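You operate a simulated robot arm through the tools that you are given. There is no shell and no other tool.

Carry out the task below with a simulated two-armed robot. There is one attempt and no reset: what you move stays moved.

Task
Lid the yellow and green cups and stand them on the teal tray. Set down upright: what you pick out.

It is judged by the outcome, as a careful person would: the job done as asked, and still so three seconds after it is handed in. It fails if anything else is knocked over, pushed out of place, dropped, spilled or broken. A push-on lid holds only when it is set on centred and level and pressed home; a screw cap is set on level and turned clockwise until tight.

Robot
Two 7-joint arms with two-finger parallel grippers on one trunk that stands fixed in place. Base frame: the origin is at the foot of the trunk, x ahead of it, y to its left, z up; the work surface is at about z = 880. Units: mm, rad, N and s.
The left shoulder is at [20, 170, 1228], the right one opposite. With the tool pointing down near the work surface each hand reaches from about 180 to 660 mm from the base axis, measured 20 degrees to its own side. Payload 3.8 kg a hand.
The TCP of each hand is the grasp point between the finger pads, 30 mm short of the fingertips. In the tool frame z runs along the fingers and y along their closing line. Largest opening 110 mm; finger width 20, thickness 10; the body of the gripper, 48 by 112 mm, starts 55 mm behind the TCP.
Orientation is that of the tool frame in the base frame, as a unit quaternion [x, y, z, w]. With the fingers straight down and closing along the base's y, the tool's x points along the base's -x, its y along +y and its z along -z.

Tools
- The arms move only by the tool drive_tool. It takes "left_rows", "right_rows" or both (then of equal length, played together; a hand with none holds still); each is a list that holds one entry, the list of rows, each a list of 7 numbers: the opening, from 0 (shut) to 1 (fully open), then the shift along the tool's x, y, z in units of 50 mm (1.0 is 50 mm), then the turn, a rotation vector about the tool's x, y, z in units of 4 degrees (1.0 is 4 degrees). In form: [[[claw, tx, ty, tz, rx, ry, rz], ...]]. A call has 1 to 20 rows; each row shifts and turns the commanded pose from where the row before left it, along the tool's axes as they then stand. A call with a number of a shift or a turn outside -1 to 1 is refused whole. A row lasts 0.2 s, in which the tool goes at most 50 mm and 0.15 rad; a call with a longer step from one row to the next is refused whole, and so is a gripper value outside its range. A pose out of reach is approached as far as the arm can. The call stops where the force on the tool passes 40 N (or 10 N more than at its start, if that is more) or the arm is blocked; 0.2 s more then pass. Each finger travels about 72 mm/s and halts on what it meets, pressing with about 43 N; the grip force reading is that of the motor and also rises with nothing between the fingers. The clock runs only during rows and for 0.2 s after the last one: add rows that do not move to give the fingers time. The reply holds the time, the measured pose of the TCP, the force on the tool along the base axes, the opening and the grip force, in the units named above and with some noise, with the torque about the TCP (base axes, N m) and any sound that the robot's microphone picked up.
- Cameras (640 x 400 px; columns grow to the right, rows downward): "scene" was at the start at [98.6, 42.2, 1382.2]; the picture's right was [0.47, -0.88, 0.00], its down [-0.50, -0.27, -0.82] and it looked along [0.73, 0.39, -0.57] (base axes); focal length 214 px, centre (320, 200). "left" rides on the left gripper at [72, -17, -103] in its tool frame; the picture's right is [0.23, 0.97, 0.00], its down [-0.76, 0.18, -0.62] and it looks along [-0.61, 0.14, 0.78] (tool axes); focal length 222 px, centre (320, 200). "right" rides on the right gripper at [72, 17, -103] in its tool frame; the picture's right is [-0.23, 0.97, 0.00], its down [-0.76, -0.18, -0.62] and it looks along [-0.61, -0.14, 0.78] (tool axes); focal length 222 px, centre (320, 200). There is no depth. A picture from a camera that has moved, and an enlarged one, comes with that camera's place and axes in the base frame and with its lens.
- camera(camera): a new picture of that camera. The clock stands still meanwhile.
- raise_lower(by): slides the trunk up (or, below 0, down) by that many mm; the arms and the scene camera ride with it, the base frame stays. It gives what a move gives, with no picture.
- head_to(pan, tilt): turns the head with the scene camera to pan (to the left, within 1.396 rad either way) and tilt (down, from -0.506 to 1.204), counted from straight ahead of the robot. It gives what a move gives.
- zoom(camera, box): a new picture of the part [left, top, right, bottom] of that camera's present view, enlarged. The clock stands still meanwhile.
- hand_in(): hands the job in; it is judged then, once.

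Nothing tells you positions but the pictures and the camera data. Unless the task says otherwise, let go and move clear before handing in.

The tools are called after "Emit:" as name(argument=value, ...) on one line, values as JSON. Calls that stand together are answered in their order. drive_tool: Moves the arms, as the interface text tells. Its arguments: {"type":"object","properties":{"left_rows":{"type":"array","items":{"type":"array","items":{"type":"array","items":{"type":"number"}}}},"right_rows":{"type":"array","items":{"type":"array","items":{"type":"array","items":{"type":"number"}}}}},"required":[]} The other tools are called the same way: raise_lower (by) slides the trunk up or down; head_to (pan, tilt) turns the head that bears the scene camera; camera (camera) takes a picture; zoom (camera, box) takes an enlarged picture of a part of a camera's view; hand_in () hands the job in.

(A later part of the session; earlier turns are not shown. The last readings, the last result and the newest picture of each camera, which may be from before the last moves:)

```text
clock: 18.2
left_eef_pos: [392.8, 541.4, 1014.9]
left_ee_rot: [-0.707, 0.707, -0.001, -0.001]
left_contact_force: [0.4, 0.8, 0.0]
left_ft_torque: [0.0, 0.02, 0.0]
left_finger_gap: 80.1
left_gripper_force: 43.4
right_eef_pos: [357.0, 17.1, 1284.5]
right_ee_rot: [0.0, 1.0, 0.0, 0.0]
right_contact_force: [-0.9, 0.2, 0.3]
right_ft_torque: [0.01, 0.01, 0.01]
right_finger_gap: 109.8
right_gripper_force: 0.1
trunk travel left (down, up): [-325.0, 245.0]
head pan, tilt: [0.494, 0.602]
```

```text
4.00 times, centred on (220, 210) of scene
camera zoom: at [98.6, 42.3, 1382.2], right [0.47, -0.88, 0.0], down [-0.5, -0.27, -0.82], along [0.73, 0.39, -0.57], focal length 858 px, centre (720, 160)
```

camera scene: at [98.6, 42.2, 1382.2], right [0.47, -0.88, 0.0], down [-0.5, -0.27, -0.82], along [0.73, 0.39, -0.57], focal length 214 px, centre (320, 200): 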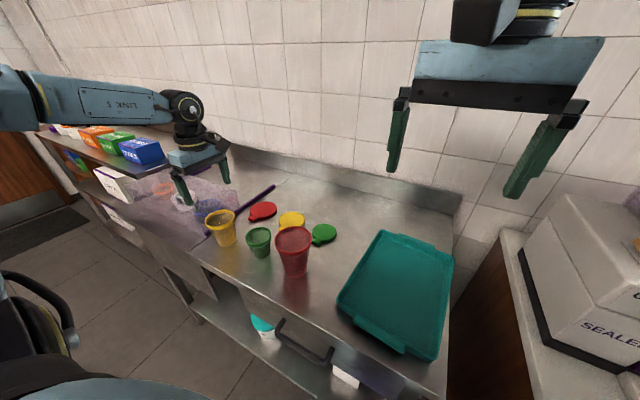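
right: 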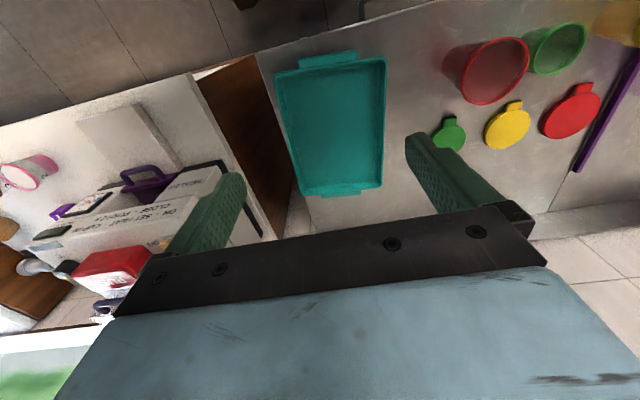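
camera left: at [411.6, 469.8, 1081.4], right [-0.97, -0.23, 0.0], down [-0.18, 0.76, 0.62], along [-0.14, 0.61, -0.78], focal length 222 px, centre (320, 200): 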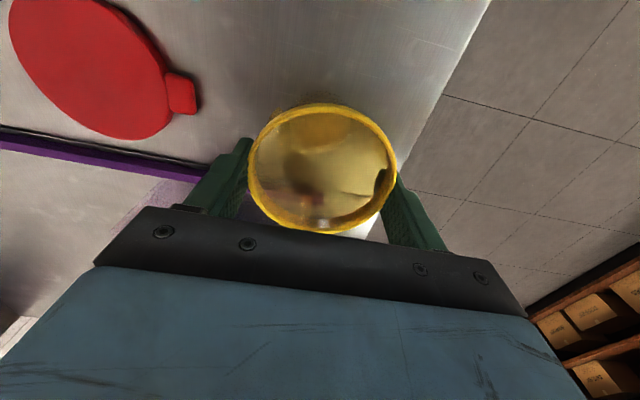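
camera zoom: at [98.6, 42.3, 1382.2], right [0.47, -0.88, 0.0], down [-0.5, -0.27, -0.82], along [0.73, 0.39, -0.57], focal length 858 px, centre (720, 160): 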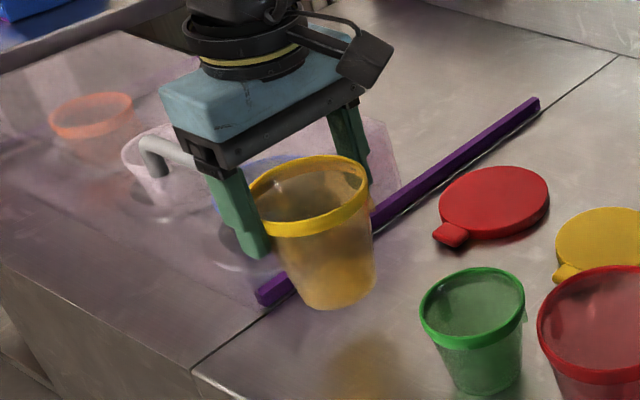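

The cup is held firmly and is light (no measurable load). I carry it up and inward over the other cups' height in smooth steps.

Emit:
drive_tool(left_rows=[[[0, 0.06, 0, -0.1, 0, 0, 0], [0, 0.12, 0, -0.2, 0, 0, 0], [0, 0.18, 0, -0.25, 0, 0, 0], [0, 0.18, 0, -0.25, 0, 0, 0], [0, 0.18, 0, -0.25, 0, 0, 0], [0, 0.18, 0, -0.25, 0, 0, 0], [0, 0.18, 0, -0.25, 0, 0, 0], [0, 0.18, 0, -0.25, 0, 0, 0], [0, 0.18, 0, -0.2, 0, 0, 0], [0, 0.18, 0, -0.15, 0, 0, 0], [0, 0.18, 0, -0.1, 0, 0, 0], [0, 0.18, 0, 0, 0, 0, 0], [0, 0.12, 0, 0, 0, 0, 0], [0, 0.06, 0, 0, 0, 0, 0], [0, 0, 0, 0, 0, 0, 0]]])

Emit:
camera(camera="left")

Emit:
camera(camera="scene")

```text
clock: 21.4
left_eef_pos: [394.1, 433.4, 1129.9]
left_ee_rot: [-0.707, 0.707, 0.0, 0.001]
left_contact_force: [0.2, 1.4, 0.0]
left_ft_torque: [0.03, -0.01, -0.01]
left_finger_gap: 80.0
left_gripper_force: 43.0
right_eef_pos: [356.1, 18.1, 1286.7]
right_ee_rot: [0.0, 1.0, 0.0, 0.0]
right_contact_force: [-0.9, 0.1, -0.2]
right_ft_torque: [-0.02, 0.01, 0.01]
right_finger_gap: 109.8
right_gripper_force: 0.0
trunk travel left (down, up): [-325.0, 245.0]
head pan, tilt: [0.494, 0.602]
```

```text
taken
camera left: at [411.2, 361.5, 1232.0], right [-0.97, -0.23, 0.0], down [-0.18, 0.76, 0.62], along [-0.14, 0.61, -0.78], focal length 222 px, centre (320, 200)
```

left: 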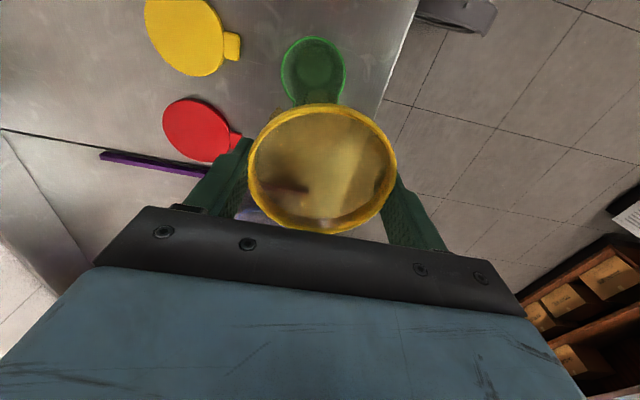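

```text
taken
camera scene: at [98.5, 42.3, 1382.2], right [0.47, -0.88, 0.0], down [-0.5, -0.27, -0.82], along [0.73, 0.39, -0.57], focal length 214 px, centre (320, 200)
```

scene: 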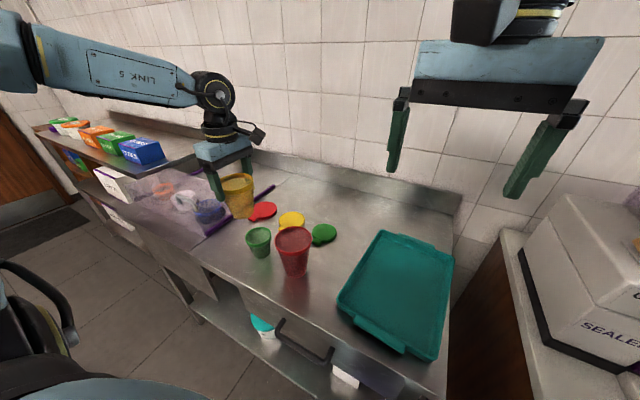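

The yellow cup is carried safely. I turn the left hand back 90° while retracting the right arm out of the way of the tray.

Emit:
drive_tool(left_rows=[[[0, 0, 0, 0, 0, 0, 0.5], [0, 0, 0, 0, 0, 0, 1], [0, 0, 0, 0, 0, 0, 1], [0, 0, 0, 0, 0, 0, 1], [0, 0, 0, 0, 0, 0, 1], [0, 0, 0, 0, 0, 0, 1], [0, 0, 0, 0, 0, 0, 1], [0, 0, 0, 0, 0, 0, 1], [0, 0, 0, 0, 0, 0, 1], [0, 0, 0, 0, 0, 0, 1], [0, 0, 0, 0, 0, 0, 1], [0, 0, 0, 0, 0, 0, 1]]], right_rows=[[[1, 0.1, -0.54, 0, 0, 0, 0], [1, 0.1, -0.54, 0, 0, 0, 0], [1, 0.1, -0.54, 0, 0, 0, 0], [1, 0.1, -0.54, 0, 0, 0, 0], [1, 0.1, -0.54, 0, 0, 0, 0], [1, 0.1, -0.54, 0, 0, 0, 0], [1, 0.1, -0.54, 0, 0, 0, 0], [1, 0.1, -0.54, 0, 0, 0, 0], [1, 0.1, -0.54, 0, 0, 0, 0], [1, 0.1, -0.54, 0, 0, 0, 0], [1, 0, 0, 0, 0, 0, 0], [1, 0, 0, 0, 0, 0, 0]]])

Emit:
drive_tool(left_rows=[[[0, 0, 0, 0, 0, 0, 1], [0, 0, 0, 0, 0, 0, 1], [0, 0, 0, 0, 0, 0, 1], [0, 0, 0, 0, 0, 0, 1], [0, 0, 0, 0, 0, 0, 1], [0, 0, 0, 0, 0, 0, 1], [0, 0, 0, 0, 0, 0, 1], [0, 0, 0, 0, 0, 0, 1], [0, 0, 0, 0, 0, 0, 1], [0, 0, 0, 0, 0, 0, 1], [0, 0, 0, 0, 0, 0, 1], [0, 0, 0, 0, 0, 0, 0]]])

Emit:
camera(camera="left")

Emit:
camera(camera="scene")

```text
clock: 24.0
left_eef_pos: [394.7, 433.1, 1129.1]
left_ee_rot: [-0.373, 0.928, 0.0, -0.001]
left_contact_force: [-0.8, -0.4, 0.4]
left_ft_torque: [0.01, -0.01, -0.01]
left_finger_gap: 80.0
left_gripper_force: 43.1
right_eef_pos: [304.7, -251.8, 1285.9]
right_ee_rot: [0.0, 1.0, 0.0, 0.0]
right_contact_force: [0.2, -0.2, -0.2]
right_ft_torque: [-0.02, 0.03, 0.02]
right_finger_gap: 110.2
right_gripper_force: 0.1
trunk travel left (down, up): [-325.0, 245.0]
head pan, tilt: [0.494, 0.602]
```

```text
clock: 26.6
left_eef_pos: [394.5, 435.3, 1128.5]
left_ee_rot: [0.0, 1.0, 0.0, 0.0]
left_contact_force: [0.5, 0.1, 0.0]
left_ft_torque: [-0.02, 0.01, 0.04]
left_finger_gap: 79.9
left_gripper_force: 43.0
right_eef_pos: [304.6, -253.2, 1285.4]
right_ee_rot: [0.0, 1.0, 0.0, 0.0]
right_contact_force: [-0.2, -1.0, -0.5]
right_ft_torque: [-0.02, 0.01, -0.01]
right_finger_gap: 109.6
right_gripper_force: 0.0
trunk travel left (down, up): [-325.0, 245.0]
head pan, tilt: [0.494, 0.602]
```

```text
taken
camera left: at [321.3, 418.0, 1231.9], right [-0.23, 0.97, 0.0], down [0.76, 0.18, 0.62], along [0.61, 0.14, -0.78], focal length 222 px, centre (320, 200)
```

left: 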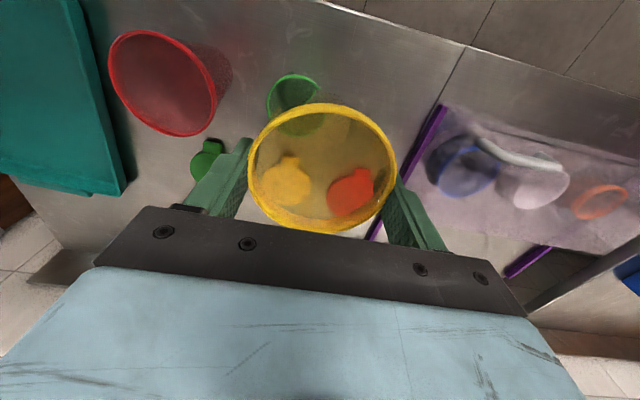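

```text
taken
camera scene: at [98.6, 42.2, 1382.2], right [0.47, -0.88, 0.0], down [-0.5, -0.27, -0.82], along [0.73, 0.39, -0.57], focal length 214 px, centre (320, 200)
```

scene: 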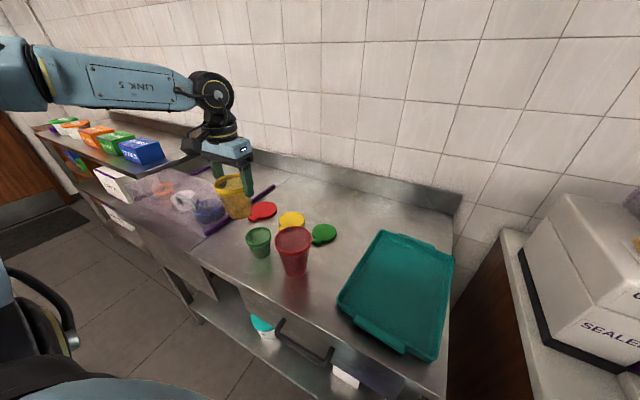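

The yellow cup is empty and securely held. I translate it over to above the tray at about (440, 35).

Emit:
drive_tool(left_rows=[[[0, -0.02, -0.2, -0.1, 0, 0, 0], [0, -0.05, -0.35, -0.1, 0, 0, 0], [0, -0.06, -0.5, 0, 0, 0, 0], [0, -0.06, -0.5, 0, 0, 0, 0], [0, -0.06, -0.5, 0, 0, 0, 0], [0, -0.06, -0.5, 0, 0, 0, 0], [0, -0.06, -0.5, 0, 0, 0, 0], [0, -0.06, -0.5, 0, 0, 0, 0], [0, -0.06, -0.5, 0, 0, 0, 0], [0, -0.06, -0.5, 0, 0, 0, 0], [0, -0.06, -0.5, 0, 0, 0, 0], [0, -0.06, -0.5, 0, 0, 0, 0], [0, -0.06, -0.5, 0, 0, 0, 0], [0, -0.06, -0.5, 0, 0, 0, 0], [0, -0.06, -0.5, 0, 0, 0, 0], [0, -0.06, -0.5, 0, 0, 0, 0], [0, -0.04, -0.35, 0, 0, 0, 0], [0, -0.02, -0.15, 0, 0, 0, 0], [0, 0, 0, 0, 0, 0, 0]]])

Emit:
head_to(pan=0.2, tilt=0.75)

Emit:
camera(camera="left")

Emit:
camera(camera="scene")

```text
clock: 30.6
left_eef_pos: [412.1, 121.0, 1140.6]
left_ee_rot: [-0.001, 1.0, 0.0, 0.0]
left_contact_force: [0.0, -0.6, -0.6]
left_ft_torque: [-0.01, -0.03, 0.0]
left_finger_gap: 80.2
left_gripper_force: 43.5
left hand out of reach, approached as far as the arm can: row 14, 15, 16, 17, 18
right_eef_pos: [305.6, -253.2, 1287.3]
right_ee_rot: [0.0, 1.0, 0.0, 0.0]
right_contact_force: [0.1, -0.2, 0.5]
right_ft_torque: [0.02, 0.02, -0.02]
right_finger_gap: 109.9
right_gripper_force: 0.0
trunk travel left (down, up): [-325.0, 245.0]
head pan, tilt: [0.494, 0.602]
```

```text
clock: 31.4
left_eef_pos: [410.9, 120.5, 1141.2]
left_ee_rot: [0.0, 1.0, -0.001, 0.001]
left_contact_force: [-0.4, 0.1, 0.5]
left_ft_torque: [-0.03, 0.0, -0.02]
left_finger_gap: 80.2
left_gripper_force: 43.3
right_eef_pos: [305.6, -251.8, 1286.0]
right_ee_rot: [0.0, 1.0, 0.0, 0.0]
right_contact_force: [0.0, -0.2, 0.3]
right_ft_torque: [0.02, 0.01, -0.01]
right_finger_gap: 110.0
right_gripper_force: 0.0
trunk travel left (down, up): [-325.0, 245.0]
head pan, tilt: [0.201, 0.75]
```

```text
taken
camera left: at [338.9, 104.1, 1243.6], right [-0.23, 0.97, 0.0], down [0.76, 0.18, 0.62], along [0.61, 0.14, -0.78], focal length 222 px, centre (320, 200)
```

left: 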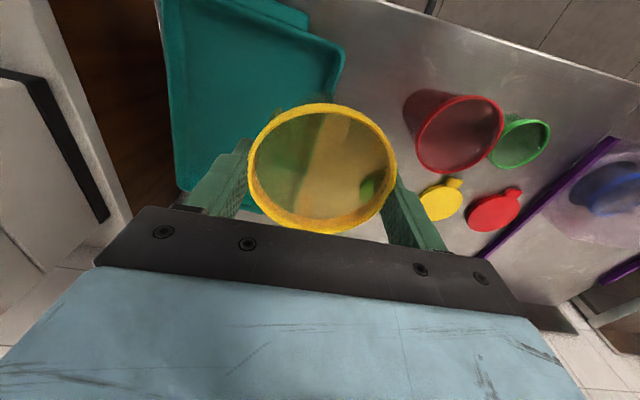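

```text
taken
camera scene: at [102.0, 16.9, 1369.5], right [0.2, -0.98, 0.0], down [-0.67, -0.14, -0.73], along [0.72, 0.15, -0.68], focal length 214 px, centre (320, 200)
```

scene: 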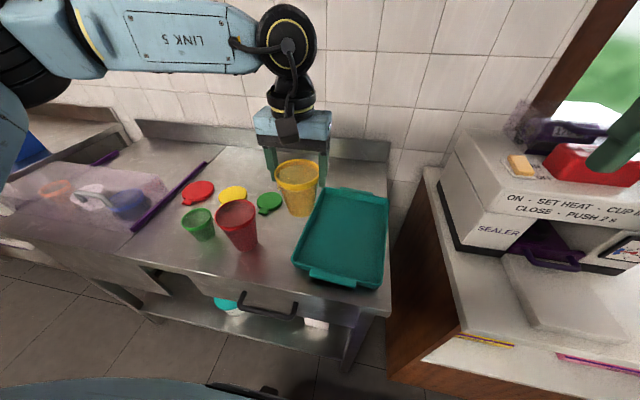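

The arm ran out of reach moving right at this height (stopped at (411, 121)). I'll lower the hand first, since reach is better near the surface, then try moving right again.

Emit:
drive_tool(left_rows=[[[0, 0, 0, 0.1, 0, 0, 0], [0, 0, 0, 0.25, 0, 0, 0], [0, 0, 0, 0.3, 0, 0, 0], [0, 0, 0, 0.3, 0, 0, 0], [0, 0, 0, 0.3, 0, 0, 0], [0, 0, 0, 0.3, 0, 0, 0], [0, 0, 0, 0.25, 0, 0, 0], [0, 0, 0, 0.1, 0, 0, 0], [0, 0, 0, 0, 0, 0, 0]]])

Emit:
drive_tool(left_rows=[[[0, 0, -0.1, 0, 0, 0, 0], [0, 0, -0.2, 0, 0, 0, 0], [0, 0, -0.2, 0, 0, 0, 0], [0, 0, -0.1, 0, 0, 0, 0], [0, 0, 0, 0, 0, 0, 0]]])

Emit:
camera(camera="scene")

```text
clock: 33.4
left_eef_pos: [405.2, 135.1, 1049.2]
left_ee_rot: [0.0, 1.0, -0.001, 0.001]
left_contact_force: [0.5, -0.1, -0.1]
left_ft_torque: [-0.03, -0.02, -0.02]
left_finger_gap: 80.0
left_gripper_force: 43.5
left hand out of reach, approached as far as the arm can: row 3, 5, 6, 8
right_eef_pos: [305.8, -251.3, 1286.7]
right_ee_rot: [0.0, 1.0, 0.001, 0.0]
right_contact_force: [-0.4, -0.1, -0.8]
right_ft_torque: [0.04, 0.01, -0.01]
right_finger_gap: 110.1
right_gripper_force: 0.2
trunk travel left (down, up): [-325.0, 245.0]
head pan, tilt: [0.201, 0.75]
```

```text
clock: 34.6
left_eef_pos: [395.3, 127.5, 1056.9]
left_ee_rot: [-0.001, 1.0, -0.001, 0.0]
left_contact_force: [-0.3, -0.5, -0.6]
left_ft_torque: [-0.01, 0.0, 0.0]
left_finger_gap: 79.9
left_gripper_force: 42.6
left hand out of reach, approached as far as the arm can: row 1, 2, 3, 4
right_eef_pos: [305.4, -253.4, 1286.6]
right_ee_rot: [-0.001, 1.0, 0.0, 0.0]
right_contact_force: [-0.7, 1.2, 0.2]
right_ft_torque: [-0.01, 0.0, 0.02]
right_finger_gap: 110.3
right_gripper_force: 0.1
trunk travel left (down, up): [-325.0, 245.0]
head pan, tilt: [0.201, 0.75]
```

```text
taken
camera scene: at [102.0, 16.8, 1369.4], right [0.2, -0.98, 0.0], down [-0.67, -0.14, -0.73], along [0.72, 0.15, -0.68], focal length 214 px, centre (320, 200)
```

scene: 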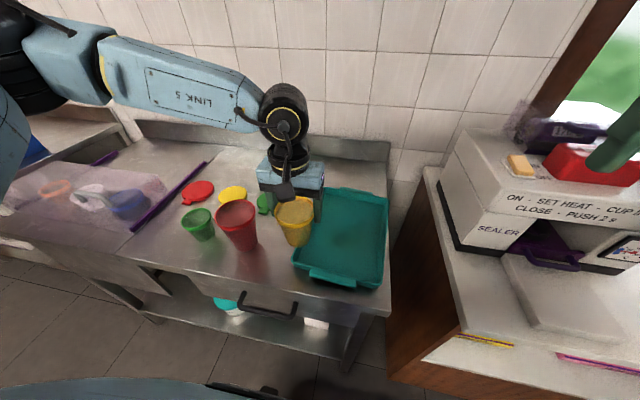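

The limit looks like a wrist-yaw limit because the forearm points right. I turn the tool (+z turn) to relieve the wrist, then try moving right again.

Emit:
drive_tool(left_rows=[[[0, 0, 0, 0, 0, 0, 0.5], [0, 0, 0, 0, 0, 0, 1], [0, 0, 0, 0, 0, 0, 1], [0, 0, 0, 0, 0, 0, 1], [0, 0, 0, 0, 0, 0, 1], [0, 0, 0, 0, 0, 0, 1], [0, 0, 0, 0, 0, 0, 1], [0, 0, 0, 0, 0, 0, 1], [0, 0, 0, 0, 0, 0, 1], [0, 0, 0, 0, 0, 0, 1], [0, 0, 0, 0, 0, 0, 1], [0, 0, 0, 0, 0, 0, 0.75], [0, 0, 0, 0, 0, 0, 0]]])

```text
clock: 37.4
left_eef_pos: [394.6, 126.8, 1056.2]
left_ee_rot: [0.383, 0.924, 0.0, 0.0]
left_contact_force: [0.4, -0.6, -0.5]
left_ft_torque: [-0.02, 0.0, -0.01]
left_finger_gap: 79.9
left_gripper_force: 43.2
right_eef_pos: [306.7, -252.8, 1286.0]
right_ee_rot: [0.0, 1.0, 0.001, 0.0]
right_contact_force: [-0.6, -0.2, 0.2]
right_ft_torque: [0.02, 0.05, -0.03]
right_finger_gap: 110.0
right_gripper_force: 0.2
trunk travel left (down, up): [-325.0, 245.0]
head pan, tilt: [0.201, 0.75]
```

Emit:
drive_tool(left_rows=[[[0, -0.12, -0.04, 0, 0, 0, 0], [0, -0.24, -0.08, 0, 0, 0, 0], [0, -0.24, -0.08, 0, 0, 0, 0], [0, -0.24, -0.08, 0, 0, 0, 0], [0, -0.24, -0.08, 0, 0, 0, 0], [0, -0.24, -0.08, 0, 0, 0, 0], [0, -0.24, -0.08, 0, 0, 0, 0], [0, -0.24, -0.08, 0, 0, 0, 0], [0, -0.12, -0.04, 0, 0, 0, 0], [0, 0, 0, 0, 0, 0, 0]]])

Emit:
camera(camera="scene")

Emit:
camera(camera="left")

```text
clock: 39.6
left_eef_pos: [399.9, 126.3, 1075.8]
left_ee_rot: [0.383, 0.924, 0.0, 0.001]
left_contact_force: [0.6, 0.0, -0.4]
left_ft_torque: [-0.01, 0.04, 0.03]
left_finger_gap: 80.0
left_gripper_force: 43.0
left hand out of reach, approached as far as the arm can: row 1, 2, 3, 4, 5, 6, 7, 8, 9
right_eef_pos: [305.7, -252.5, 1285.9]
right_ee_rot: [0.0, 1.0, 0.0, -0.001]
right_contact_force: [-0.1, 0.2, 0.4]
right_ft_torque: [0.0, -0.01, -0.01]
right_finger_gap: 110.1
right_gripper_force: 0.0
trunk travel left (down, up): [-325.0, 245.0]
head pan, tilt: [0.201, 0.75]
```

```text
taken
camera scene: at [102.0, 16.8, 1369.4], right [0.2, -0.98, 0.0], down [-0.67, -0.14, -0.73], along [0.72, 0.15, -0.68], focal length 214 px, centre (320, 200)
```

scene: 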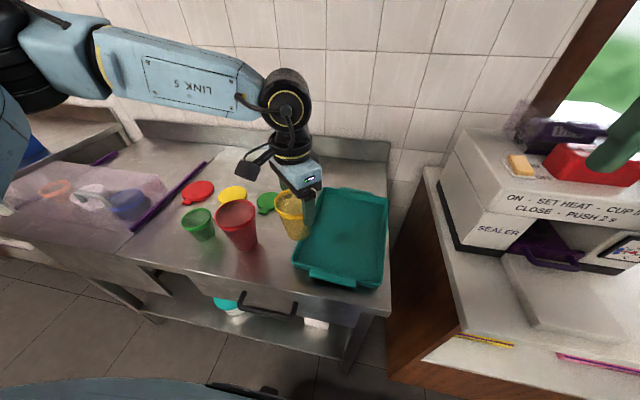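

```text
taken
camera left: at [337.0, 164.2, 1177.9], right [0.53, 0.85, 0.0], down [0.66, -0.41, 0.62], along [0.53, -0.33, -0.78], focal length 222 px, centre (320, 200)
```

left: 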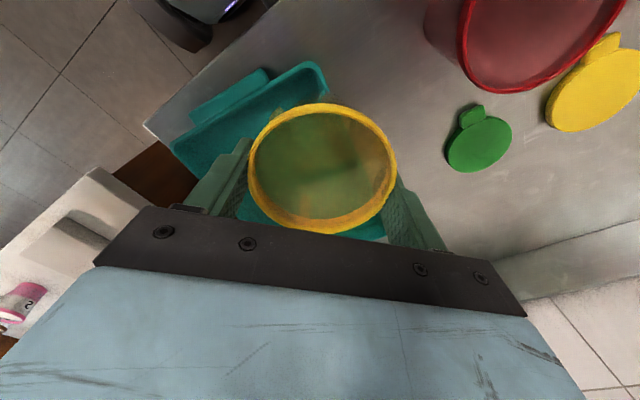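

Yaw isn't the limiter; the arm's elbow posture seems to be. I'll test whether inward reach is better at greater height (the right hand began at y≈+18 at z≈1286) by raising and then moving right.

Emit:
drive_tool(left_rows=[[[0, 0, 0, -0.2, 0, 0, 0], [0, 0, 0, -0.4, 0, 0, 0], [0, 0, 0, -0.4, 0, 0, 0], [0, 0, 0, -0.4, 0, 0, 0], [0, 0, 0, -0.4, 0, 0, 0], [0, 0, 0, -0.4, 0, 0, 0], [0, 0, 0, -0.4, 0, 0, 0], [0, 0, 0, -0.4, 0, 0, 0], [0, 0, 0, -0.4, 0, 0, 0], [0, 0, 0, -0.2, 0, 0, 0], [0, -0.2, -0.2, 0, 0, 0, 0], [0, -0.2, -0.2, 0, 0, 0, 0], [0, -0.2, -0.2, 0, 0, 0, 0], [0, -0.2, -0.2, 0, 0, 0, 0], [0, 0, 0, 0, 0, 0, 0]]])

Emit:
camera(camera="scene")

```text
clock: 42.8
left_eef_pos: [400.3, 132.8, 1253.2]
left_ee_rot: [0.383, 0.924, 0.001, 0.0]
left_contact_force: [-0.4, 0.5, -0.2]
left_ft_torque: [-0.02, 0.01, 0.02]
left_finger_gap: 79.8
left_gripper_force: 42.7
left hand out of reach, approached as far as the arm can: row 8, 9, 10, 11, 12, 13, 14
right_eef_pos: [305.1, -252.2, 1286.4]
right_ee_rot: [0.0, 1.0, 0.0, 0.0]
right_contact_force: [0.4, -1.1, -0.5]
right_ft_torque: [-0.02, 0.03, -0.01]
right_finger_gap: 109.9
right_gripper_force: 0.1
trunk travel left (down, up): [-325.0, 245.0]
head pan, tilt: [0.201, 0.75]
```

```text
taken
camera scene: at [102.0, 16.8, 1369.4], right [0.2, -0.98, 0.0], down [-0.67, -0.14, -0.73], along [0.72, 0.15, -0.68], focal length 214 px, centre (320, 200)
```

scene: 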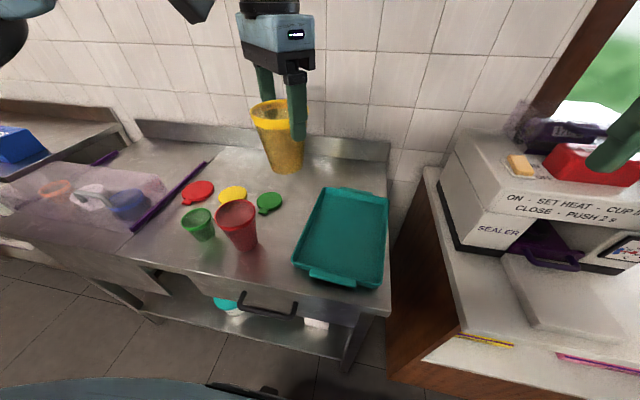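

The left arm stalls at y≈125–135 regardless of height. I'll check how far the right arm can reach inward over the tray, in case a hand-off via the table is needed.

Emit:
drive_tool(right_rows=[[[1, -0.33, 0.58, 0.39, 0, 0, 0], [1, -0.33, 0.58, 0.39, 0, 0, 0], [1, -0.33, 0.58, 0.39, 0, 0, 0], [1, -0.33, 0.58, 0.39, 0, 0, 0], [1, -0.33, 0.58, 0.39, 0, 0, 0], [1, -0.33, 0.58, 0.39, 0, 0, 0], [1, -0.33, 0.58, 0.39, 0, 0, 0], [1, 0, 0, 0, 0, 0, 0]]])

Emit:
camera(camera="scene")

```text
clock: 44.6
left_eef_pos: [398.6, 132.4, 1253.9]
left_ee_rot: [0.382, 0.924, 0.0, 0.0]
left_contact_force: [-0.6, 0.4, -0.7]
left_ft_torque: [0.03, -0.01, 0.03]
left_finger_gap: 80.0
left_gripper_force: 43.0
right_eef_pos: [421.7, -50.2, 1149.1]
right_ee_rot: [0.0, 1.0, -0.001, 0.0]
right_contact_force: [0.1, 0.5, 0.1]
right_ft_torque: [0.01, -0.04, 0.01]
right_finger_gap: 110.0
right_gripper_force: 0.0
trunk travel left (down, up): [-325.0, 245.0]
head pan, tilt: [0.201, 0.75]
```

```text
taken
camera scene: at [101.7, 16.3, 1369.5], right [0.2, -0.98, 0.0], down [-0.67, -0.14, -0.73], along [0.72, 0.15, -0.68], focal length 214 px, centre (320, 200)
```

scene: 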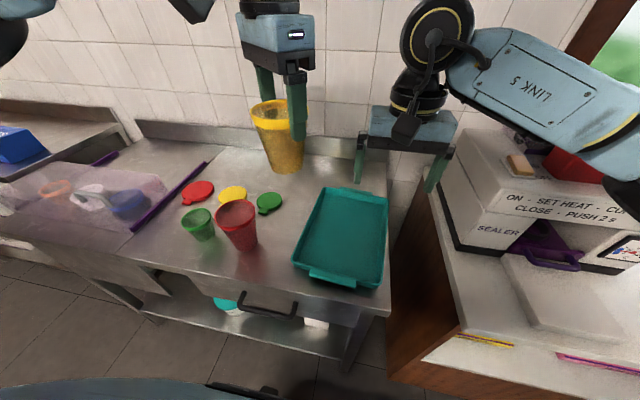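

The right arm reaches (422, −50, 1149) fine. I lower it over the tray and probe its reach while moving the left hand (with the cup) a bit away to the left.

Emit:
drive_tool(left_rows=[[[0, 0.14, 0.14, 0, 0, 0, 0], [0, 0.28, 0.28, 0, 0, 0, 0], [0, 0.28, 0.28, 0, 0, 0, 0], [0, 0.28, 0.28, 0, 0, 0, 0], [0, 0.14, 0.14, 0, 0, 0, 0], [0, 0, 0, 0, 0, 0, 0]]], right_rows=[[[1, 0, 0, 0.4, 0, 0, 0], [1, 0, 0, 0.6, 0, 0, 0], [1, 0, 0, 0.6, 0, 0, 0], [1, 0, 0, 0.6, 0, 0, 0], [1, 0, 0, 0.6, 0, 0, 0], [1, 0, 0, 0, 0, 0, 0]]])

Emit:
drive_tool(right_rows=[[[1, -0.1, 0.4, 0, 0, 0, 0], [1, -0.1, 0.4, 0, 0, 0, 0], [1, -0.1, 0.4, 0, 0, 0, 0], [1, -0.1, 0.4, 0, 0, 0, 0], [1, -0.1, 0.4, 0, 0, 0, 0], [1, 0, 0, 0, 0, 0, 0]]])

Emit:
camera(camera="right")

Emit:
camera(camera="scene")

```text
clock: 46.0
left_eef_pos: [399.1, 211.8, 1252.1]
left_ee_rot: [0.383, 0.924, -0.001, 0.0]
left_contact_force: [-0.7, 0.2, -0.8]
left_ft_torque: [0.0, 0.01, 0.01]
left_finger_gap: 80.0
left_gripper_force: 43.2
right_eef_pos: [421.6, -50.3, 1010.2]
right_ee_rot: [0.0, 1.0, 0.0, 0.001]
right_contact_force: [-1.2, 0.1, -0.1]
right_ft_torque: [-0.01, -0.01, -0.02]
right_finger_gap: 109.9
right_gripper_force: 0.0
trunk travel left (down, up): [-325.0, 245.0]
head pan, tilt: [0.201, 0.75]
```

```text
clock: 47.4
left_eef_pos: [400.9, 211.0, 1252.8]
left_ee_rot: [0.383, 0.924, -0.001, 0.001]
left_contact_force: [-0.4, -0.4, 0.4]
left_ft_torque: [0.02, 0.01, -0.03]
left_finger_gap: 79.9
left_gripper_force: 42.8
right_eef_pos: [447.8, 49.2, 1009.9]
right_ee_rot: [0.0, 1.0, 0.0, 0.0]
right_contact_force: [1.0, -0.1, -0.5]
right_ft_torque: [0.01, -0.04, -0.01]
right_finger_gap: 109.9
right_gripper_force: 0.1
trunk travel left (down, up): [-325.0, 245.0]
head pan, tilt: [0.201, 0.75]
```

```text
taken
camera right: at [376.4, 67.5, 1113.0], right [0.23, 0.97, 0.0], down [0.76, -0.18, 0.62], along [0.61, -0.14, -0.78], focal length 222 px, centre (320, 200)
```

right: 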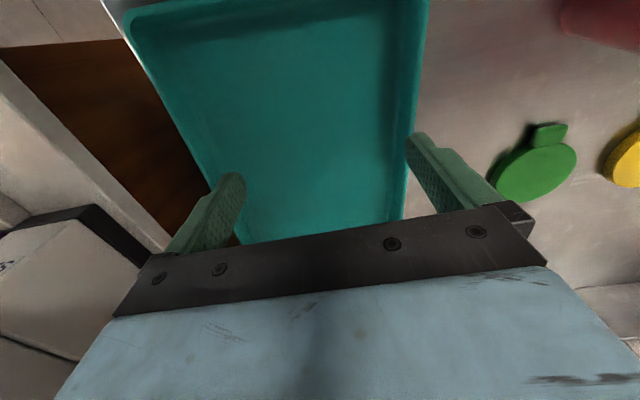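

```text
taken
camera scene: at [102.0, 16.4, 1369.4], right [0.2, -0.98, 0.0], down [-0.67, -0.14, -0.73], along [0.72, 0.15, -0.68], focal length 214 px, centre (320, 200)
```

scene: 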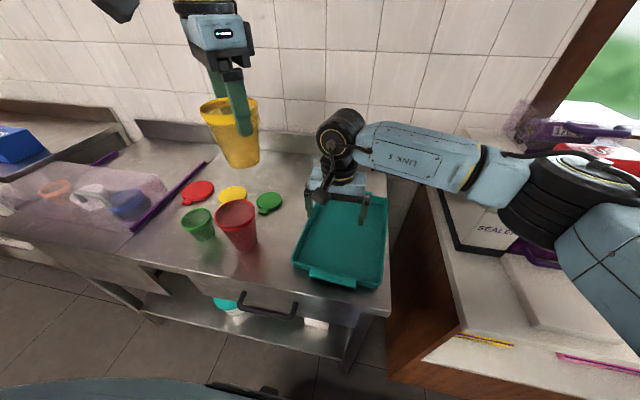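

The right arm reaches over the tray easily, so a table hand-off is a workable fallback. First I try resetting the left arm's posture by returning it to its home pose and probing inward from there, with the right hand parked clear.

Emit:
drive_tool(left_rows=[[[0, 0.2, 0, 0, 0, 0, -1], [0, 0.4, 0, -0.05, 0, 0, -1], [0, 0.4, 0, -0.1, 0, 0, -1], [0, 0.4, 0, -0.1, 0, 0, -1], [0, 0.4, 0, -0.1, 0, 0, -1], [0, 0.4, 0, -0.1, 0, 0, -1], [0, 0.4, 0, -0.1, 0, 0, -1], [0, 0.4, 0, -0.1, 0, 0, -1], [0, 0.2, 0, -0.1, 0, 0, -1], [0, 0, 0, 0, 0, 0, -1], [0, 0, 0, 0, 0, 0, -1], [0, 0, 0, 0, 0, 0, -0.25], [0, 0, 0, 0, 0, 0, 0]]], right_rows=[[[1, 0, 0, -0.5, 0, 0, 0], [1, 0, 0, -0.8, 0, 0, 0], [1, 0, 0, -0.8, 0, 0, 0], [1, 0, 0, -0.8, 0, 0, 0], [1, 0.2, -0.6, -0.3, 0, 0, 0], [1, 0.3, -0.7, 0, 0, 0, 0], [1, 0.3, -0.7, 0, 0, 0, 0], [1, 0.3, -0.7, 0, 0, 0, 0], [1, 0.3, -0.7, 0, 0, 0, 0], [1, 0.3, -0.7, 0, 0, 0, 0], [1, 0.3, -0.7, 0, 0, 0, 0], [1, 0.3, -0.7, 0, 0, 0, 0], [1, 0, 0, 0, 0, 0, 0]]])

Emit:
camera(camera="scene")

```text
clock: 50.2
left_eef_pos: [261.6, 290.3, 1290.8]
left_ee_rot: [0.0, 1.0, 0.001, 0.0]
left_contact_force: [0.1, 0.0, 0.1]
left_ft_torque: [0.0, 0.0, -0.02]
left_finger_gap: 79.9
left_gripper_force: 42.4
right_eef_pos: [330.0, -223.8, 1170.7]
right_ee_rot: [-0.001, 1.0, -0.001, -0.001]
right_contact_force: [0.6, 1.4, 0.0]
right_ft_torque: [-0.04, 0.03, -0.01]
right_finger_gap: 109.9
right_gripper_force: 0.0
trunk travel left (down, up): [-325.0, 245.0]
head pan, tilt: [0.201, 0.75]
```

```text
taken
camera scene: at [102.5, 17.5, 1369.4], right [0.2, -0.98, 0.0], down [-0.67, -0.14, -0.73], along [0.72, 0.15, -0.68], focal length 214 px, centre (320, 200)
```

scene: 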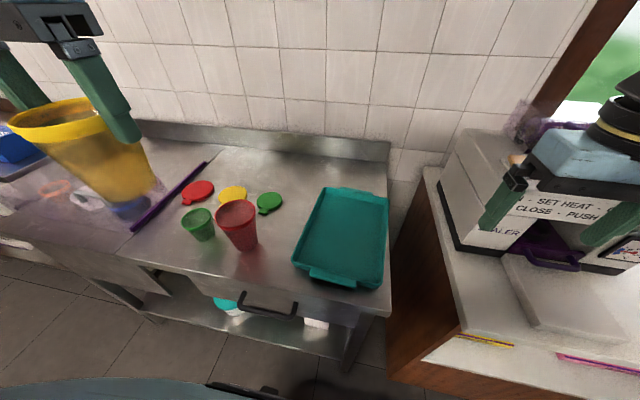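

Emit:
drive_tool(left_rows=[[[0, -0.05, -0.2, 0, 0, 0, 0], [0, -0.15, -0.4, 0.05, 0, 0, 0], [0, -0.18, -0.45, 0.1, 0, 0, 0], [0, -0.18, -0.45, 0.1, 0, 0, 0], [0, -0.18, -0.45, 0.1, 0, 0, 0], [0, -0.18, -0.45, 0.1, 0, 0, 0], [0, -0.18, -0.45, 0.1, 0, 0, 0], [0, -0.18, -0.45, 0.1, 0, 0, 0], [0, -0.18, -0.45, 0.1, 0, 0, 0], [0, -0.18, -0.45, 0.1, 0, 0, 0], [0, -0.1, -0.2, 0, 0, 0, 0], [0, 0, 0, 0, 0, 0, 0]]])

Emit:
camera(camera="scene")

```text
clock: 52.8
left_eef_pos: [331.6, 104.8, 1249.1]
left_ee_rot: [-0.002, 1.0, -0.002, 0.0]
left_contact_force: [0.5, 0.3, -0.9]
left_ft_torque: [0.01, 0.03, 0.0]
left_finger_gap: 79.8
left_gripper_force: 43.7
left hand out of reach, approached as far as the arm can: row 9, 10, 11
right_eef_pos: [331.7, -223.4, 1170.3]
right_ee_rot: [0.001, 1.0, 0.0, -0.001]
right_contact_force: [0.3, 0.4, 0.8]
right_ft_torque: [-0.01, 0.03, 0.0]
right_finger_gap: 110.3
right_gripper_force: 0.1
trunk travel left (down, up): [-325.0, 245.0]
head pan, tilt: [0.201, 0.75]
```

```text
taken
camera scene: at [103.0, 16.9, 1369.4], right [0.2, -0.98, 0.0], down [-0.67, -0.14, -0.73], along [0.72, 0.15, -0.68], focal length 214 px, centre (320, 200)
```

scene: 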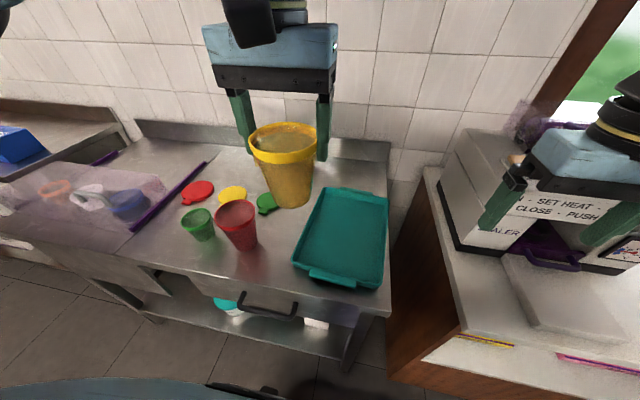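

The left arm still stops near y≈105, so I'll use a hand-off: the left sets items down between the red cup and the tray, and the right moves them onto the tray. I probe the right arm's reach at a hand-off spot near (480, 195), with the left hand moved away.

Emit:
drive_tool(left_rows=[[[0, 0, 0.2, 0, 0, 0, 0], [0, 0, 0.4, 0, 0, 0, 0], [0, 0, 0.5, 0, 0, 0, 0], [0, 0, 0.5, 0, 0, 0, 0], [0, 0, 0.5, 0, 0, 0, 0], [0, 0, 0.5, 0, 0, 0, 0], [0, 0, 0.5, 0, 0, 0, 0], [0, 0, 0.5, 0, 0, 0, 0], [0, 0, 0.5, 0, 0, 0, 0], [0, 0, 0.5, 0, 0, 0, 0], [0, 0, 0.5, 0, 0, 0, 0], [0, 0, 0.3, 0, 0, 0, 0], [0, 0, 0.1, 0, 0, 0, 0]]])

Emit:
drive_tool(right_rows=[[[1, -0.3, 0.7, 0, 0, 0, 0], [1, -0.3, 0.7, 0, 0, 0, 0], [1, -0.3, 0.7, 0, 0, 0, 0], [1, -0.3, 0.7, 0, 0, 0, 0], [1, -0.3, 0.7, 0, 0, 0, 0], [1, -0.3, 0.7, 0.1, 0, 0, 0], [1, -0.3, 0.7, 0.2, 0, 0, 0], [1, -0.3, 0.7, 0.3, 0, 0, 0], [1, -0.3, 0.7, 0.4, 0, 0, 0], [1, -0.3, 0.7, 0.4, 0, 0, 0], [1, 0, 0.7, 0.4, 0, 0, 0], [1, 0, 0.6, 0.4, 0, 0, 0], [1, 0, 0, 0.4, 0, 0, 0], [1, 0, 0, 0.4, 0, 0, 0], [1, 0, 0, 0, 0, 0, 0]]])

Emit:
camera(camera="scene")

Emit:
camera(camera="right")

```text
clock: 55.6
left_eef_pos: [329.5, 380.3, 1249.1]
left_ee_rot: [0.0, 1.0, 0.0, 0.0]
left_contact_force: [-0.6, -0.2, -0.2]
left_ft_torque: [-0.02, 0.01, 0.03]
left_finger_gap: 79.6
left_gripper_force: 43.2
right_eef_pos: [330.5, -224.2, 1169.9]
right_ee_rot: [0.0, 1.0, 0.0, 0.0]
right_contact_force: [-0.7, 0.1, 0.6]
right_ft_torque: [0.0, -0.01, -0.02]
right_finger_gap: 110.0
right_gripper_force: 0.1
trunk travel left (down, up): [-325.0, 245.0]
head pan, tilt: [0.201, 0.75]
```

```text
clock: 58.8
left_eef_pos: [329.9, 379.9, 1248.3]
left_ee_rot: [0.0, 1.0, 0.0, 0.0]
left_contact_force: [1.0, 0.3, 0.6]
left_ft_torque: [-0.01, 0.01, 0.01]
left_finger_gap: 79.5
left_gripper_force: 42.8
right_eef_pos: [480.2, 152.6, 1043.5]
right_ee_rot: [0.0, 1.0, -0.001, 0.0]
right_contact_force: [0.7, 0.2, -0.1]
right_ft_torque: [0.02, 0.01, 0.0]
right_finger_gap: 110.0
right_gripper_force: 0.1
right hand out of reach, approached as far as the arm can: row 11, 12
trunk travel left (down, up): [-325.0, 245.0]
head pan, tilt: [0.201, 0.75]
```

```text
taken
camera scene: at [101.9, 17.0, 1369.4], right [0.2, -0.98, 0.0], down [-0.67, -0.14, -0.73], along [0.72, 0.15, -0.68], focal length 214 px, centre (320, 200)
```

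scene: 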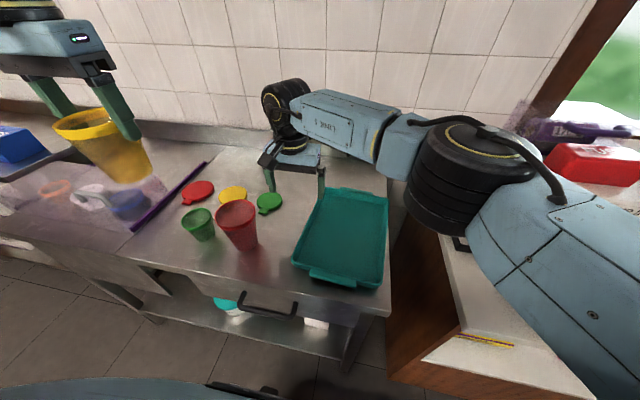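

```text
taken
camera right: at [409.6, 170.8, 1147.5], right [0.23, 0.97, 0.0], down [0.76, -0.18, 0.62], along [0.61, -0.14, -0.78], focal length 222 px, centre (320, 200)
```

right: 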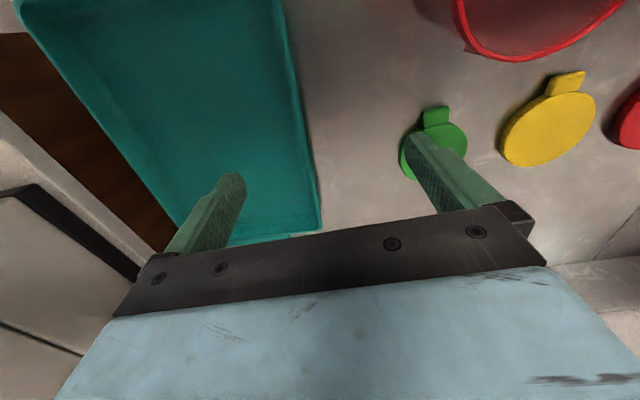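

The right arm's limit is about (480, 153) at this height. A hand-off spot near (455, 178) clears the red cup and the tray, so I verify that the right hand can get there at grip height.

Emit:
drive_tool(right_rows=[[[1, 0.25, 0, 0, 0, 0, 0], [1, 0.25, 0.25, 0, 0, 0, 0], [1, 0, 0.25, 0, 0, 0, 0], [1, 0, 0, 0.4, 0, 0, 0], [1, 0, 0, 0.4, 0, 0, 0], [1, 0, 0, 0.4, 0, 0, 0], [1, 0, 0, 0.3, 0, 0, 0], [1, 0, 0, 0, 0, 0, 0]]])

Emit:
camera(camera="scene")

Emit:
camera(camera="right")

```text
clock: 60.6
left_eef_pos: [328.9, 380.3, 1247.5]
left_ee_rot: [0.0, 1.0, 0.0, 0.0]
left_contact_force: [0.8, -0.1, -0.2]
left_ft_torque: [0.0, 0.0, 0.02]
left_finger_gap: 79.5
left_gripper_force: 42.7
right_eef_pos: [464.1, 167.2, 977.0]
right_ee_rot: [0.0, 1.0, -0.001, 0.0]
right_contact_force: [-0.8, 0.0, -0.4]
right_ft_torque: [-0.01, 0.0, -0.03]
right_finger_gap: 110.1
right_gripper_force: 0.1
right hand out of reach, approached as far as the arm can: row 3, 7
trunk travel left (down, up): [-325.0, 245.0]
head pan, tilt: [0.201, 0.75]
```

```text
taken
camera scene: at [102.1, 16.8, 1369.4], right [0.2, -0.98, 0.0], down [-0.67, -0.14, -0.73], along [0.72, 0.15, -0.68], focal length 214 px, centre (320, 200)
```

scene: 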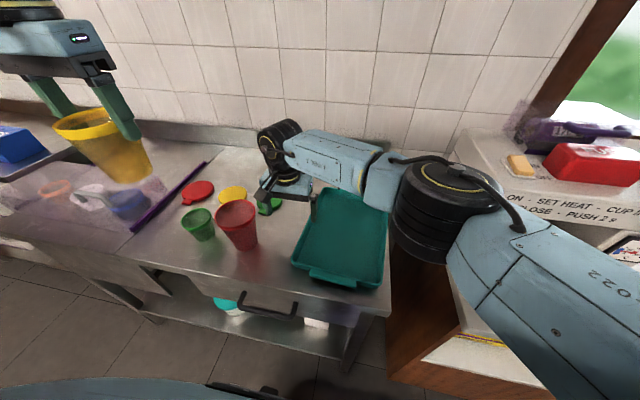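

```text
taken
camera right: at [392.2, 184.9, 1080.1], right [0.23, 0.97, 0.0], down [0.76, -0.18, 0.62], along [0.61, -0.14, -0.78], focal length 222 px, centre (320, 200)
```

right: 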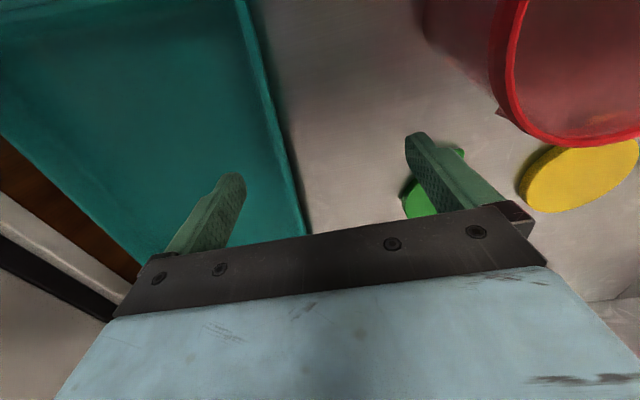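

The right hand can't reach much farther than that. Before resorting to hand-offs, I'll try to re-posture the left elbow: a wide loop (left → down → right → up) in free air in front of the table, right arm parked.

Emit:
drive_tool(left_rows=[[[0, 0.2, 0.5, 0.3, 0, 0, 0], [0, 0.35, 0.6, 0.5, 0, 0, 0], [0, 0.35, 0.6, 0.5, 0, 0, 0], [0, 0.35, 0.4, 0.6, 0, 0, 0], [0, 0.25, 0.2, 0.7, 0, 0, 0], [0, 0, 0, 0.8, 0, 0, 0], [0, 0, 0, 0.8, 0, 0, 0], [0, 0, 0, 0.6, 0, 0, 0], [0, 0, -0.4, 0.2, 0, 0, 0], [0, 0, -0.8, 0, 0, 0, 0], [0, 0, -0.8, 0, 0, 0, 0], [0, 0, -0.8, 0, 0, 0, 0], [0, 0, -0.8, 0, 0, 0, 0], [0, 0, -0.8, 0, 0, 0, 0], [0, 0, -0.8, 0, 0, 0, 0], [0, 0, -0.8, 0, 0, 0, 0], [0, 0, -0.6, 0, 0, 0, 0], [0, 0, -0.4, 0, 0, 0, 0], [0, 0, 0, 0, 0, 0, 0]]], right_rows=[[[1, 0, 0, -0.6, 0, 0, 0], [1, 0, 0, -0.8, 0, 0, 0], [1, 0, 0, -0.8, 0, 0, 0], [1, 0, 0, -0.8, 0, 0, 0], [1, 0, -0.6, -0.6, 0, 0, 0], [1, 0.3, -0.8, 0, 0, 0, 0], [1, 0.3, -0.8, 0, 0, 0, 0], [1, 0.3, -0.8, 0, 0, 0, 0], [1, 0.3, -0.8, 0, 0, 0, 0], [1, 0.3, -0.8, 0, 0, 0, 0], [1, 0.3, -0.8, 0, 0, 0, 0], [1, 0.3, -0.8, 0, 0, 0, 0], [1, 0.3, -0.8, 0, 0, 0, 0], [1, 0.3, -0.8, 0, 0, 0, 0], [1, 0, 0, 0, 0, 0, 0], [1, 0, 0, 0, 0, 0, 0], [1, 0, 0, 0, 0, 0, 0], [1, 0, 0, 0, 0, 0, 0], [1, 0, 0, 0, 0, 0, 0]]])

Emit:
camera(camera="scene")

Emit:
camera(camera="left")

```text
clock: 64.6
left_eef_pos: [264.5, 142.0, 1003.1]
left_ee_rot: [0.0, 1.0, 0.0, 0.001]
left_contact_force: [-1.1, -1.1, 0.4]
left_ft_torque: [0.02, 0.02, 0.0]
left_finger_gap: 79.7
left_gripper_force: 42.5
left hand out of reach, approached as far as the arm can: row 3, 14
right_eef_pos: [328.8, -222.5, 1158.3]
right_ee_rot: [0.0, 1.0, -0.001, 0.0]
right_contact_force: [-0.4, -0.7, 0.0]
right_ft_torque: [-0.04, 0.0, 0.02]
right_finger_gap: 109.7
right_gripper_force: 0.1
trunk travel left (down, up): [-325.0, 245.0]
head pan, tilt: [0.201, 0.75]
```

```text
taken
camera scene: at [102.0, 17.1, 1369.4], right [0.2, -0.98, 0.0], down [-0.67, -0.14, -0.73], along [0.72, 0.15, -0.68], focal length 214 px, centre (320, 200)
```

scene: 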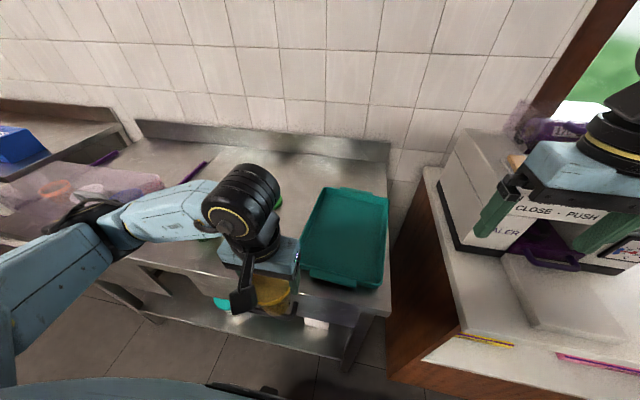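

```text
taken
camera left: at [192.9, 124.6, 1106.1], right [-0.23, 0.97, 0.0], down [0.76, 0.18, 0.62], along [0.61, 0.14, -0.78], focal length 222 px, centre (320, 200)
```

left: 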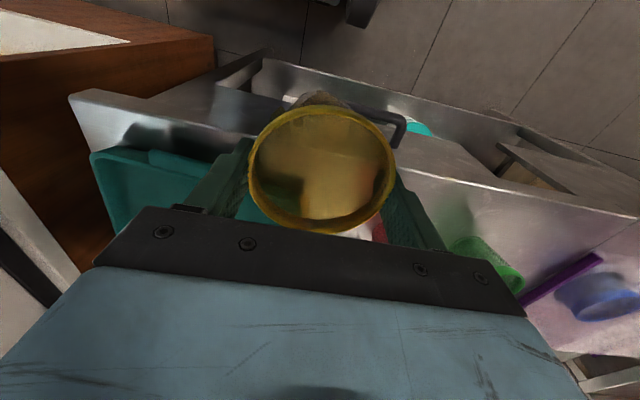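

The elbow has dropped to a different posture now. I raise slightly and test whether the left hand can now move right toward y≈40.

Emit:
drive_tool(left_rows=[[[0, 0, 0, -0.4, 0, 0, 0], [0, 0, 0, -0.6, 0, 0, 0], [0, 0, 0, -0.6, 0, 0, 0], [0, -0.1, -0.3, -0.4, 0, 0, 0], [0, -0.3, -0.5, 0, 0, 0, 0], [0, -0.4, -0.5, 0, 0, 0, 0], [0, -0.4, -0.5, 0, 0, 0, 0], [0, -0.4, -0.4, 0, 0, 0, 0], [0, -0.4, 0, 0, 0, 0, 0], [0, -0.4, 0, 0, 0, 0, 0], [0, -0.2, 0, 0, 0, 0, 0], [0, 0, 0, 0, 0, 0, 0]]])

Emit:
camera(camera="scene")

Emit:
camera(camera="left")

```text
clock: 67.2
left_eef_pos: [397.2, 32.4, 1103.6]
left_ee_rot: [0.0, 1.0, -0.001, -0.001]
left_contact_force: [0.1, -0.3, -0.8]
left_ft_torque: [-0.01, -0.01, 0.04]
left_finger_gap: 79.4
left_gripper_force: 43.1
right_eef_pos: [327.3, -223.1, 1157.2]
right_ee_rot: [0.0, 1.0, 0.0, -0.001]
right_contact_force: [-0.4, 0.0, 0.6]
right_ft_torque: [-0.01, 0.03, 0.02]
right_finger_gap: 109.9
right_gripper_force: 0.0
trunk travel left (down, up): [-325.0, 245.0]
head pan, tilt: [0.201, 0.75]
```

```text
taken
camera scene: at [102.0, 16.7, 1369.4], right [0.2, -0.98, 0.0], down [-0.67, -0.14, -0.73], along [0.72, 0.15, -0.68], focal length 214 px, centre (320, 200)
```

scene: 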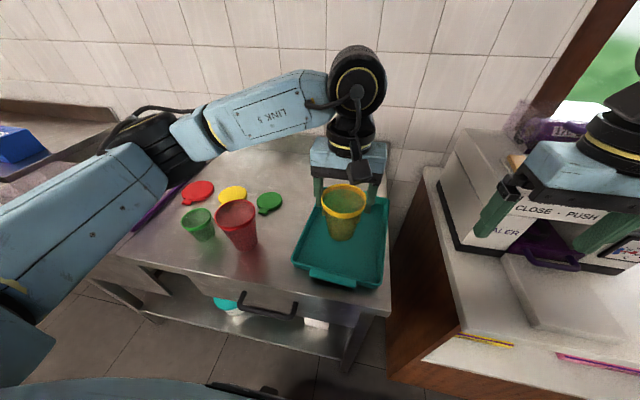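

```text
taken
camera left: at [324.4, 14.7, 1206.7], right [-0.23, 0.97, 0.0], down [0.76, 0.18, 0.62], along [0.61, 0.14, -0.78], focal length 222 px, centre (320, 200)
```

left: 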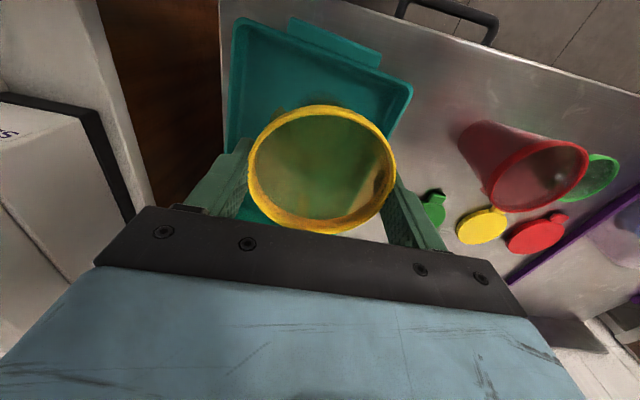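

The left hand now reaches over the tray at (397, 32), with everything else undisturbed. I look at the tray geometry to pick placement spots.

Emit:
zoom(camera="scene", box=[280, 170, 400, 300])

Emit:
zoom(camera="left", box=[210, 10, 430, 150])

```text
3.08 times, centred on (340, 235) of scene
camera zoom: at [102.0, 16.7, 1369.4], right [0.2, -0.98, 0.0], down [-0.67, -0.14, -0.73], along [0.72, 0.15, -0.68], focal length 660 px, centre (258, 92)
```

zoom: 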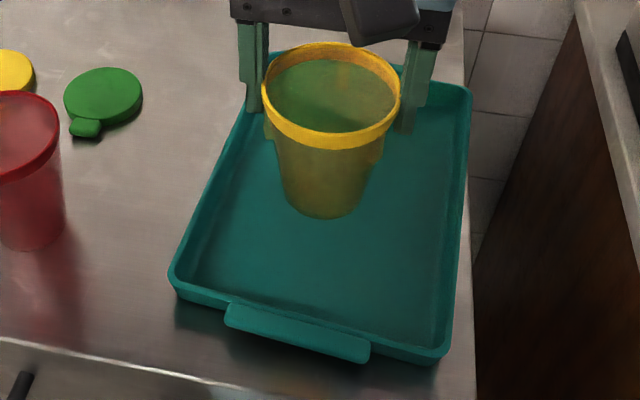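

```text
2.86 times, centred on (320, 80) of left
camera zoom: at [324.4, 14.7, 1206.7], right [-0.23, 0.97, 0.0], down [0.76, 0.18, 0.62], along [0.61, 0.14, -0.78], focal length 635 px, centre (320, 543)
```

zoom: 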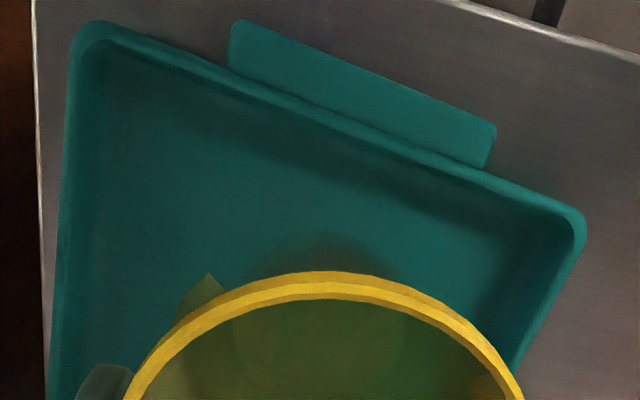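

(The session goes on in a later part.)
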